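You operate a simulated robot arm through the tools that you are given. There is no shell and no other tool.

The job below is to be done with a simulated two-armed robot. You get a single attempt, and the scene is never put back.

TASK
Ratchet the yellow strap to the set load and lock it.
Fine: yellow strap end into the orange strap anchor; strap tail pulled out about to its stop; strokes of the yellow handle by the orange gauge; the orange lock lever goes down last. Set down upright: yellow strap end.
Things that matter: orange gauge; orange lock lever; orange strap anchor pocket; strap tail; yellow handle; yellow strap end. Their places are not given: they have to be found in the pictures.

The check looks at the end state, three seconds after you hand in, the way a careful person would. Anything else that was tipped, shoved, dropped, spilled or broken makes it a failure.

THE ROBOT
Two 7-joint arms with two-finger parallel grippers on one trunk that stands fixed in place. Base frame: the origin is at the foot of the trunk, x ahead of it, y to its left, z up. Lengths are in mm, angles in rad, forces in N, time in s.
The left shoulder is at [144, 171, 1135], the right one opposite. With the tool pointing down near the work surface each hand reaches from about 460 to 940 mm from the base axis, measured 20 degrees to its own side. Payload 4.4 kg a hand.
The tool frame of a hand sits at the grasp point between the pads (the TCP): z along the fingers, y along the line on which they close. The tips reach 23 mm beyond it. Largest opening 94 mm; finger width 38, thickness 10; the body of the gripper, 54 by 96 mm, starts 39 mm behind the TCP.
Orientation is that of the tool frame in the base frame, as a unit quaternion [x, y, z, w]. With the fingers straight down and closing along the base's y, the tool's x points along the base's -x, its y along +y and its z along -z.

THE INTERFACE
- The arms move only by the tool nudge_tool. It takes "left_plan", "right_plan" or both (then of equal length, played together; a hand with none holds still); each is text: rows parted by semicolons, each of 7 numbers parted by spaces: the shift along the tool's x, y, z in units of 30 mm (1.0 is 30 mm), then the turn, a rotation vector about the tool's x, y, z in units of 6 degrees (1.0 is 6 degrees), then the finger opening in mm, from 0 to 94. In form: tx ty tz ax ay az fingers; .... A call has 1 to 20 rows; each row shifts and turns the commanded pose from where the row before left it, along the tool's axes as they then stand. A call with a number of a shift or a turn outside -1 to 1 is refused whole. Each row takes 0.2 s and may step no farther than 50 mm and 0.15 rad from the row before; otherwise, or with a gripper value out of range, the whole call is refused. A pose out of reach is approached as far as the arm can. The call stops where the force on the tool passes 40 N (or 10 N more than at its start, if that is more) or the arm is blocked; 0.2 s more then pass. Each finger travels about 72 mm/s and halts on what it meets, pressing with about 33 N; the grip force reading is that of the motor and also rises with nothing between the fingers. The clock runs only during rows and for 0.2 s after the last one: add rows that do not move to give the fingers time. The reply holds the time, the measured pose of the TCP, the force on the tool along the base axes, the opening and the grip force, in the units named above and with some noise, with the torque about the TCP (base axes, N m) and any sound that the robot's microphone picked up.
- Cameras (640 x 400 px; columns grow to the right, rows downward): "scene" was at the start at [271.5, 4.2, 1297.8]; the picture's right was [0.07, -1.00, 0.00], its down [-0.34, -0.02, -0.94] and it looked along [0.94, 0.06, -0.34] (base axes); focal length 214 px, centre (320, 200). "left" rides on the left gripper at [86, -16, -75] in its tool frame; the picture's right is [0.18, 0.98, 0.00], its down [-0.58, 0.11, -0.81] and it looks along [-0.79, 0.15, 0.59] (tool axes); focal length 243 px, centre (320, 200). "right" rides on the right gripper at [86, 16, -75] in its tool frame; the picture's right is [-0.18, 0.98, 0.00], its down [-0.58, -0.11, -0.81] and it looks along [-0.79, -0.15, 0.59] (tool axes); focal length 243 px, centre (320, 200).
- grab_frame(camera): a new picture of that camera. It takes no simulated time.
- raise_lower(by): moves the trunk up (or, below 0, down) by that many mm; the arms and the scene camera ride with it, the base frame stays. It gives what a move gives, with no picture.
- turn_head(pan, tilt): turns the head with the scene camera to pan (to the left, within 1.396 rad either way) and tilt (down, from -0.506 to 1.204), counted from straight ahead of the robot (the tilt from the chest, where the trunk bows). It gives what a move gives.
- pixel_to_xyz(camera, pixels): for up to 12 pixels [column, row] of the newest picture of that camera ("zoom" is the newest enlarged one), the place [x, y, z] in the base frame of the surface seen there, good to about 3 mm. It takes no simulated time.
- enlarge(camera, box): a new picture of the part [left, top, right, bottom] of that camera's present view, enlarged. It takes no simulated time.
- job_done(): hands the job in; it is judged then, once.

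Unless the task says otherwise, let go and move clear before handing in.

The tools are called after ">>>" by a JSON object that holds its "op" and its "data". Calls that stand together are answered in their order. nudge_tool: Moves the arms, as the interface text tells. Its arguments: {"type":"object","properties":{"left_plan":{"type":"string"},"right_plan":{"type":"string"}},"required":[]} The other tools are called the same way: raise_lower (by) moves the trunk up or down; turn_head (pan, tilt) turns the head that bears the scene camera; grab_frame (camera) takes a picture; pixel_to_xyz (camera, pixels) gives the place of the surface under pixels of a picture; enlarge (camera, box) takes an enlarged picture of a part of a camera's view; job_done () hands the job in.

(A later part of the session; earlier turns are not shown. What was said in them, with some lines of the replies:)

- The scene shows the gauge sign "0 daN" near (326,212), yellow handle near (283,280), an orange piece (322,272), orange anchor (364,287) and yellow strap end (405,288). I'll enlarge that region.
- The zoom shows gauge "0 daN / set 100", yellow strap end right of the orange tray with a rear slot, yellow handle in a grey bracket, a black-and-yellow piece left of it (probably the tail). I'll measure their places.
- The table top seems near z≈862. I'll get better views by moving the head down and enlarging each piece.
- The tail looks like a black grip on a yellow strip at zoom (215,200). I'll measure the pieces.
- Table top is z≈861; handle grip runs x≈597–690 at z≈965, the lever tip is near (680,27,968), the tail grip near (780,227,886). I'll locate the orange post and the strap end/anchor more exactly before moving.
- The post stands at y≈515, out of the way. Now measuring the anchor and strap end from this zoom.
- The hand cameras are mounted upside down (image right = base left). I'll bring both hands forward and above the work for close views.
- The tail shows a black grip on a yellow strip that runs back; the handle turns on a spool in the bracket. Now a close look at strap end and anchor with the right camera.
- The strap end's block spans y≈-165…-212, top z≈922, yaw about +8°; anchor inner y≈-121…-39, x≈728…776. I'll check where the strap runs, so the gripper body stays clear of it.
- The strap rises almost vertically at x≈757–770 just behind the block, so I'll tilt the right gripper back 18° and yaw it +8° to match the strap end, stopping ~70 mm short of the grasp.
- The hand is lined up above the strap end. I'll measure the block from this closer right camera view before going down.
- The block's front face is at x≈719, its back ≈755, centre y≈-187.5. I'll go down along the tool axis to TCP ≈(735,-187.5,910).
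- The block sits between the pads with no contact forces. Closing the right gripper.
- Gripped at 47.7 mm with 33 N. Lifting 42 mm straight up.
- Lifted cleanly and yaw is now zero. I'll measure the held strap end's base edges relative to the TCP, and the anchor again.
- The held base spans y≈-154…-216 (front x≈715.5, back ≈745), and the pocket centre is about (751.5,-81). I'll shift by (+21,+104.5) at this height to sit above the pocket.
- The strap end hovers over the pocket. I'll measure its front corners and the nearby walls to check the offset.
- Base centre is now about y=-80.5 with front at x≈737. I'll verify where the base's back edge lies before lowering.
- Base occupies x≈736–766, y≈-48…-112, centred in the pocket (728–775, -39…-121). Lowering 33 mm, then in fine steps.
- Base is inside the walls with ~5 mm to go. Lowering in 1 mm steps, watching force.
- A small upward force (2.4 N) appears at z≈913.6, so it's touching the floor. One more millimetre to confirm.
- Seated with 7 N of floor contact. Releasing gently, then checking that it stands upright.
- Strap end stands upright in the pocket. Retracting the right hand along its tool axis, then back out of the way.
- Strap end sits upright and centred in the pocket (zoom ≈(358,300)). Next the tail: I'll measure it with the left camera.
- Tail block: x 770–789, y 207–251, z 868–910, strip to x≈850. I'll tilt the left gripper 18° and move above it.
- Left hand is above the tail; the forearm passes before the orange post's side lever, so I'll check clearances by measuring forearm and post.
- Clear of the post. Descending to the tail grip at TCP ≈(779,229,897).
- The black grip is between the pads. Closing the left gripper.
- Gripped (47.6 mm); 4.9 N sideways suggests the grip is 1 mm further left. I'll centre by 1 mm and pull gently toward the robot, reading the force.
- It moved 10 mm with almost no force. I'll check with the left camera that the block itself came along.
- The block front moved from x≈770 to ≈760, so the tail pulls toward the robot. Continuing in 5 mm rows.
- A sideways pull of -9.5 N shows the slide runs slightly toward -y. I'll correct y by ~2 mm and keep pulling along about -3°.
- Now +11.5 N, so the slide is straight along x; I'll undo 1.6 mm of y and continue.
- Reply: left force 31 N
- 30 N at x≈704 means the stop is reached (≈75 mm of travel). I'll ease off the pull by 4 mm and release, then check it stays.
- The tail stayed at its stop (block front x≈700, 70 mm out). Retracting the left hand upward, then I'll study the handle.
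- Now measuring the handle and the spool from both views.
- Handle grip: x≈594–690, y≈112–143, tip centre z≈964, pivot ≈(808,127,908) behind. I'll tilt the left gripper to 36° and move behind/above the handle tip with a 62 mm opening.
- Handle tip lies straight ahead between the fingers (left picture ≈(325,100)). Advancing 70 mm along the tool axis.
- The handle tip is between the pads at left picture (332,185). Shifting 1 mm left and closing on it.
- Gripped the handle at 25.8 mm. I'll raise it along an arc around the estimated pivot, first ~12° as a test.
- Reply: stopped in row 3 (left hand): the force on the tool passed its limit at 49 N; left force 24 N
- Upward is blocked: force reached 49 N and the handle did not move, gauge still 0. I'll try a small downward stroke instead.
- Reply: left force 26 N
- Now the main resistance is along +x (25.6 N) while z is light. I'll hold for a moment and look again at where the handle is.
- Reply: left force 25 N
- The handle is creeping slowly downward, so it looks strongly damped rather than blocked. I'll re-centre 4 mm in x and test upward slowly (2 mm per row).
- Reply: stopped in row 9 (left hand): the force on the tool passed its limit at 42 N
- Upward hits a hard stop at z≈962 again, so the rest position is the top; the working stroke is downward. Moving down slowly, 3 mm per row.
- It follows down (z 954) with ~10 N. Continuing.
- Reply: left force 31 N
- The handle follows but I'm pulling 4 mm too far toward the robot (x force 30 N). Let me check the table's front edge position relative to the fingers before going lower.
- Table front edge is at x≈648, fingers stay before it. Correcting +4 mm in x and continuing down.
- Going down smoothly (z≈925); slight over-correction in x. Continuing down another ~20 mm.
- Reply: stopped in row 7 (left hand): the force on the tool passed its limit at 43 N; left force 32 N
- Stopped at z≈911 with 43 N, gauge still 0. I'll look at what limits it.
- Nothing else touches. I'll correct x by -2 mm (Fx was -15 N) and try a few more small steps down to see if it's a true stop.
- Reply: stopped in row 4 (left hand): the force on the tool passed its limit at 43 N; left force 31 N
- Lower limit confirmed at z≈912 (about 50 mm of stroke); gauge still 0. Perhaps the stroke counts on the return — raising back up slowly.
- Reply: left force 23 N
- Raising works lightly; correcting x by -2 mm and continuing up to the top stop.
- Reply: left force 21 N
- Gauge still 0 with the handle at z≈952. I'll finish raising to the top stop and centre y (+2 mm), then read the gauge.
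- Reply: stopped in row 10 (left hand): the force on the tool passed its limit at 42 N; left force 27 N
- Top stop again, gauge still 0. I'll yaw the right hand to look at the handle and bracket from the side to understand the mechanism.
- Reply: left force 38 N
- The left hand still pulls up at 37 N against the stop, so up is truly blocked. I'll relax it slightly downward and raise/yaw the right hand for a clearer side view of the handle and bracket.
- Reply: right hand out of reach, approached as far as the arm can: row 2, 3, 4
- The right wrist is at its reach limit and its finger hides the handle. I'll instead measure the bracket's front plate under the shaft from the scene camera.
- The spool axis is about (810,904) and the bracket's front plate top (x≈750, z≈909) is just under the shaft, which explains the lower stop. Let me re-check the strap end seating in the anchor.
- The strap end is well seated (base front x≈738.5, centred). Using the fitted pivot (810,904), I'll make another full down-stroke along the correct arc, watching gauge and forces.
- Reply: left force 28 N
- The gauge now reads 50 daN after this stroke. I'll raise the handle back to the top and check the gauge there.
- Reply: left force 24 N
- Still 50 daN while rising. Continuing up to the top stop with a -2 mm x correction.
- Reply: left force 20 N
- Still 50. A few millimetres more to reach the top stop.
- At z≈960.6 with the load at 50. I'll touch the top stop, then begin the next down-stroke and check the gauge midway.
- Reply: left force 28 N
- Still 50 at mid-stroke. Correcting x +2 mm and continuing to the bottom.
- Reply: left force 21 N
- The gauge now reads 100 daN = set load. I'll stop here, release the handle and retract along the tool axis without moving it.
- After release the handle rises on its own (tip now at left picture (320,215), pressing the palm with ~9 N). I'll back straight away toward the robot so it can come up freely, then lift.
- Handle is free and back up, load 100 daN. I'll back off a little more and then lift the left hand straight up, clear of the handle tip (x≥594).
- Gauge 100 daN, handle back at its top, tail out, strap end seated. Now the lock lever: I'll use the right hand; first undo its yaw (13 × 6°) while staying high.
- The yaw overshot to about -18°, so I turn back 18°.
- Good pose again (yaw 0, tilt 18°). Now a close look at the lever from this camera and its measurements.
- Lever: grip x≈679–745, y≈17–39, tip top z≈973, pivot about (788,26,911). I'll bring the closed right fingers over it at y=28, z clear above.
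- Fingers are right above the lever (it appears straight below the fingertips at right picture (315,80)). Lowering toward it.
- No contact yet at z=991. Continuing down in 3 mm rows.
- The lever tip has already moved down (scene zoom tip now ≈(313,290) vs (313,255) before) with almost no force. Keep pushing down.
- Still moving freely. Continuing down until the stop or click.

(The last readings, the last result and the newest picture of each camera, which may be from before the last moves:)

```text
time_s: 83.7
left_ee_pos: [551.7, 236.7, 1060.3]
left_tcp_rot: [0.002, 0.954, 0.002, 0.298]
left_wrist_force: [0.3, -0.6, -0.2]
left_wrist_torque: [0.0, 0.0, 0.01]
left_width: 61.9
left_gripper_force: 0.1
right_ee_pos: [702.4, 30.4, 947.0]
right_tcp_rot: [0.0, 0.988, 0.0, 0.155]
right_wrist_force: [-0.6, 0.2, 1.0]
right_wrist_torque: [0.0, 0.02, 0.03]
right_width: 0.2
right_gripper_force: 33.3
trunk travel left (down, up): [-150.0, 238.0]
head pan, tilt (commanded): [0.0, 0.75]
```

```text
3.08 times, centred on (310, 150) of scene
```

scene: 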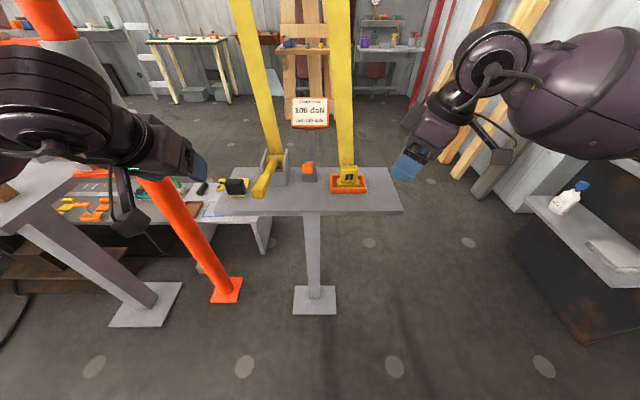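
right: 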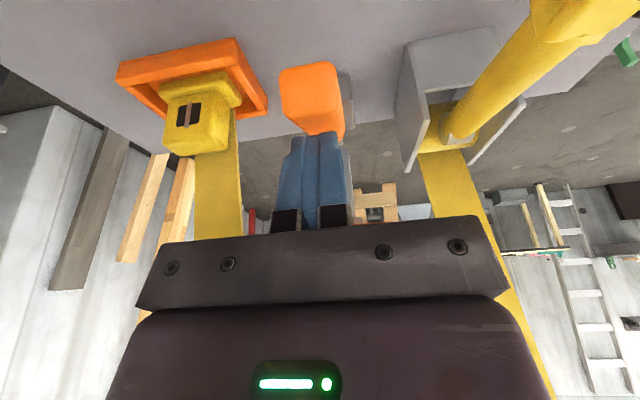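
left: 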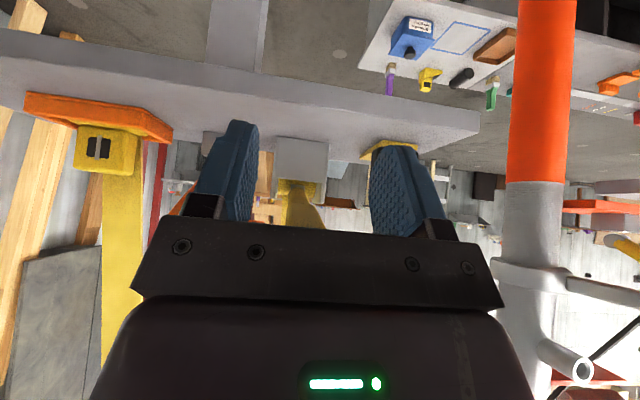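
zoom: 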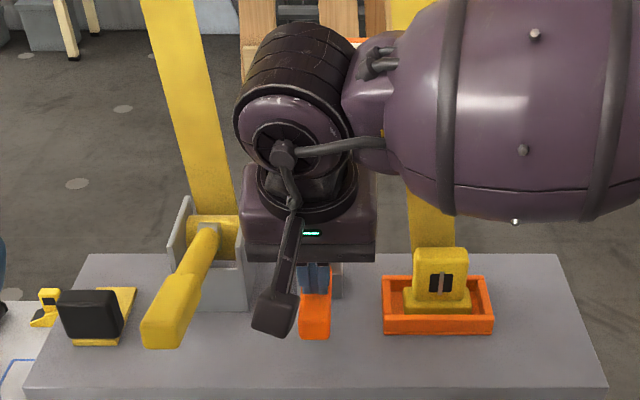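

Still dropping freely (z=947). Continuing in 3 mm rows, alert for the stop.

>>> {"op": "nudge_tool", "data": {"right_plan": "0.031 0 0.095 0 0 0 0; 0.031 0 0.095 0 0 0 0; 0.031 0 0.095 0 0 0 0; 0.031 0 0.095 0 0 0 0; 0 0 0 0 0 0 0"}}

>>> {"op": "enlarge", "data": {"camera": "right", "box": [220, 0, 420, 220]}}

>>> {"op": "enlarge", "data": {"camera": "scene", "box": [260, 135, 350, 215]}}

```text
time_s: 85.0
left_ee_pos: [550.8, 235.9, 1061.4]
left_tcp_rot: [0.002, 0.954, 0.002, 0.299]
left_wrist_force: [-0.4, -0.5, -0.1]
left_wrist_torque: [0.01, 0.01, -0.02]
left_width: 62.2
left_gripper_force: 0.0
right_ee_pos: [701.2, 29.9, 943.4]
right_tcp_rot: [0.0, 0.987, 0.004, 0.162]
right_wrist_force: [-11.3, -5.2, 27.0]
right_wrist_torque: [-0.18, 0.61, 0.08]
right_width: 0.0
right_gripper_force: 33.1
trunk travel left (down, up): [-150.0, 238.0]
head pan, tilt (commanded): [0.0, 0.75]
stopped in row 5 (right hand): the force on the tool passed its limit at 41 N (the readings are from after the stop); the commanded pose is now the measured one
```

```text
1.82 times, centred on (320, 110) of right
```

zoom: 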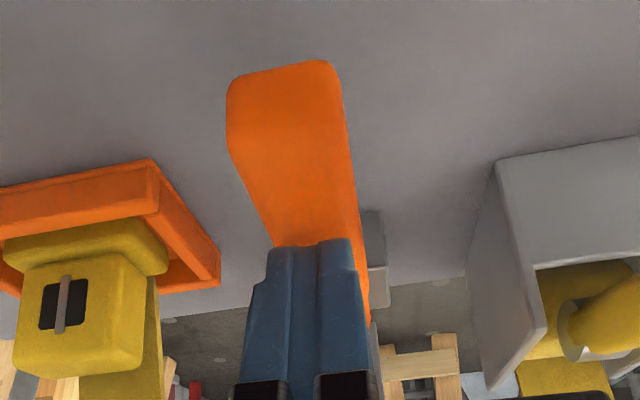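

```text
5.00 times, centred on (305, 175) of scene
```

zoom: 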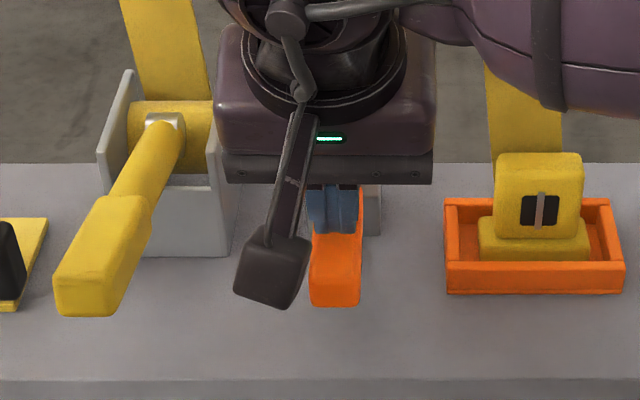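

A firm stop: 41 N at z≈943. I'll measure the lever's slope to verify it's at its lower stop.

>>> {"op": "pixel_to_xyz", "data": {"camera": "zoom", "pixels": [[335, 300], [335, 285], [335, 270], [335, 255], [335, 240], [350, 250], [320, 245], [370, 210], [370, 190], [335, 320]]}}

```text
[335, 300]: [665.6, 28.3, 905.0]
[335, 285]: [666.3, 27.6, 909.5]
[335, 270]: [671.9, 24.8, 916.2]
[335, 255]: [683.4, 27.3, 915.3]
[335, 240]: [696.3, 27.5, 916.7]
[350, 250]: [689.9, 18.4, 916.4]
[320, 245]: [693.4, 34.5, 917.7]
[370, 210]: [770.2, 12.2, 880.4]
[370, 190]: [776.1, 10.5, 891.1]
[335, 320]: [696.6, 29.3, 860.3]
```

The lever is now horizontal (top z≈916 along its length) at its stop. I'll lift the fingers a little and see whether it stays.

>>> {"op": "nudge_tool", "data": {"right_plan": "-0.031 0 -0.095 0 0 0 0; -0.103 0 -0.317 0 0 0 0; -0.103 0 -0.317 0 0 0 0; -0.103 0 -0.317 0 0 0 0; -0.103 0 -0.317 0 0 0 0; 0 0 0 0 0 0 0"}}

>>> {"op": "enlarge", "data": {"camera": "scene", "box": [260, 135, 350, 215]}}

>>> {"op": "pixel_to_xyz", "data": {"camera": "zoom", "pixels": [[335, 300], [335, 285], [335, 270], [335, 255], [335, 240], [350, 250], [320, 245]]}}

```text
time_s: 86.4
left_ee_pos: [552.2, 237.1, 1059.3]
left_tcp_rot: [0.002, 0.955, 0.002, 0.298]
left_wrist_force: [0.5, 0.1, -0.5]
left_wrist_torque: [0.0, 0.02, -0.02]
left_width: 62.2
left_gripper_force: 0.1
right_ee_pos: [703.5, 29.7, 981.2]
right_tcp_rot: [0.001, 0.987, 0.001, 0.16]
right_wrist_force: [0.4, 0.0, 0.4]
right_wrist_torque: [0.0, -0.01, 0.01]
right_width: 0.0
right_gripper_force: 33.0
trunk travel left (down, up): [-150.0, 238.0]
head pan, tilt (commanded): [0.0, 0.75]
```

```text
5.00 times, centred on (305, 175) of scene
```

zoom: 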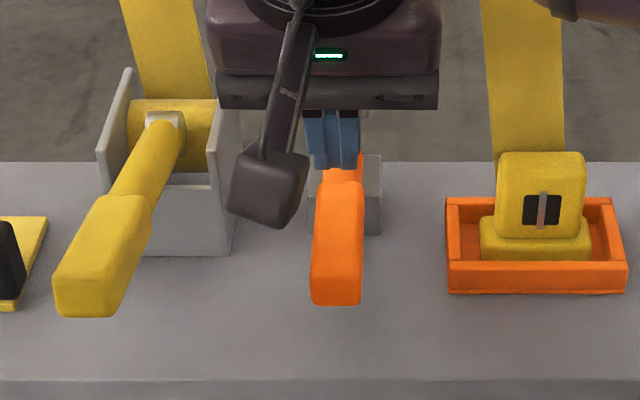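

```text
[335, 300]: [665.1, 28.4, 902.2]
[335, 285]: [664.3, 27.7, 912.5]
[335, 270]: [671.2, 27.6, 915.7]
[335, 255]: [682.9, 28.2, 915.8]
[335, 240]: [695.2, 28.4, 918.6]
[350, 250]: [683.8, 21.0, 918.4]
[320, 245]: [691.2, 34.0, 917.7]
```

The lever stays down. Retracting the right hand up, back and to the right.

>>> {"op": "nudge_tool", "data": {"right_plan": "-0.25 0 -0.75 0 0 0 0; -0.25 0 -0.75 0 0 0 0; -0.25 0 -0.75 0 0 0 0; 0.9 0 -0.29 0 0 0 0; 0.9 0 -0.29 0 0 0 0; 0.9 0 -0.29 0 0 0 0; 0.9 0 -0.29 0 0 0 0; 0 -0.9 0 0 0 0 20; 0 -0.9 0 0 0 0 40; 0 -0.9 0 0 0 0 60; 0 -0.9 0 0 0 0 60; 0 -0.9 0 0 0 0 60; 0 -0.9 0 0 0 0 60; 0 -0.9 0 0 0 0 60; 0 0 0 0 0 0 60"}}

>>> {"op": "grab_frame", "data": {"camera": "scene"}}

>>> {"op": "enlarge", "data": {"camera": "scene", "box": [210, 85, 410, 220]}}

```text
time_s: 89.6
left_ee_pos: [552.6, 235.5, 1059.2]
left_tcp_rot: [0.001, 0.955, 0.002, 0.298]
left_wrist_force: [-0.3, -0.1, -0.7]
left_wrist_torque: [0.0, 0.01, -0.05]
left_width: 61.8
left_gripper_force: 0.0
right_ee_pos: [589.1, -159.6, 1051.3]
right_tcp_rot: [0.001, 0.987, 0.002, 0.159]
right_wrist_force: [-0.2, -0.3, 0.0]
right_wrist_torque: [0.03, 0.02, -0.03]
right_width: 60.1
right_gripper_force: 0.1
trunk travel left (down, up): [-150.0, 238.0]
head pan, tilt (commanded): [0.0, 0.75]
```

```text
taken
```

scene: 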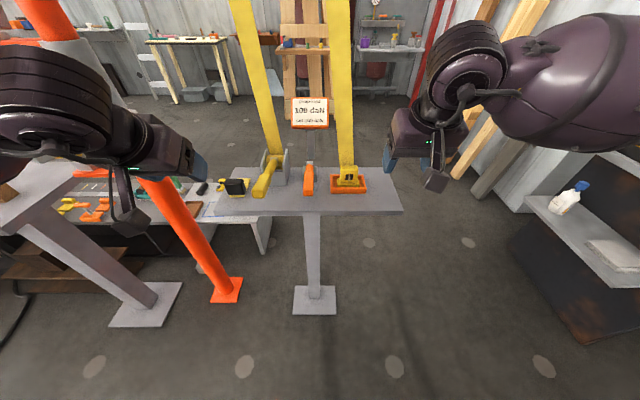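

```text
2.96 times, centred on (310, 152) of scene
```

zoom: 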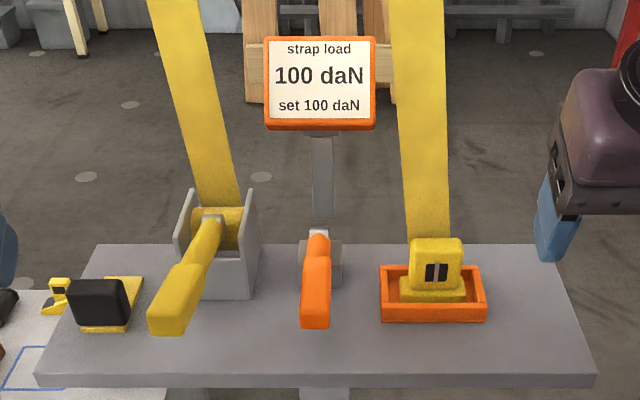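

Gauge 100 daN, lever down, strap end upright in its anchor. One last check of the tail and strap end positions.

>>> {"op": "pixel_to_xyz", "data": {"camera": "zoom", "pixels": [[97, 310], [90, 328], [125, 290], [100, 284], [437, 290], [437, 245], [437, 310], [315, 300], [175, 300], [125, 285]]}}

>>> {"op": "enlarge", "data": {"camera": "left", "box": [180, 0, 420, 200]}}

```text
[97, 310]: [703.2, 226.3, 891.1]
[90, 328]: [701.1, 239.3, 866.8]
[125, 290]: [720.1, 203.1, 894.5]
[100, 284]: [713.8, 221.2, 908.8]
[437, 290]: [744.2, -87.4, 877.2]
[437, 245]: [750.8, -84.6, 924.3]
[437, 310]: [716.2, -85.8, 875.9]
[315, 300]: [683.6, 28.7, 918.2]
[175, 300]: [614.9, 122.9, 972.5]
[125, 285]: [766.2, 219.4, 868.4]
```

```text
2.00 times, centred on (300, 100) of left
```

zoom: 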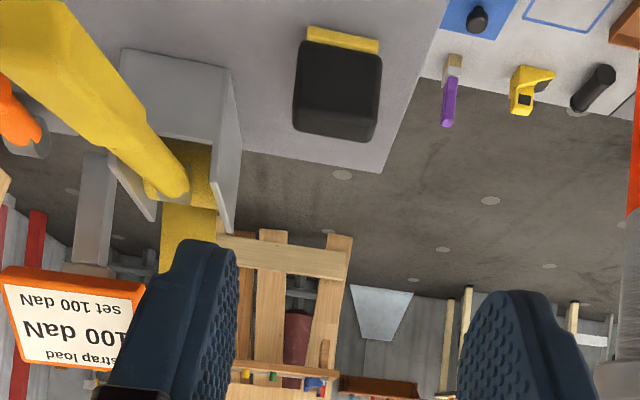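

The last readings show the tail still at its stop (front x≈701), the gauge at 100 daN and the lever horizontal (z≈918). The strap end stands upright in the anchor and both hands are clear, so I'm handing in.

>>> {"op": "job_done", "data": {}}

```text
The job is handed in.
```

The yellow strap is ratcheted to the set load and locked. At hand-in the orange gauge read 100 daN against a set load of 100 daN. I have no result from the check yet.

- **Strap end:** it stands upright, centred in the orange anchor pocket.
- **Strap tail:** it is pulled out about 70 mm, to where it stopped firmly, and stayed there after I let go.
- **Yellow handle:** I made three full down-strokes. The first left the gauge at 0, the second brought it to 50 and the third to 100. When I released the handle it rose back up by itself, and the gauge did not change.
- **Orange lock lever:** I pushed it down last until it stopped, lying level, and it stayed down when I lifted off.

Both hands are open and clear of the work. I saw nothing tipped, dropped or shoved in the last pictures.
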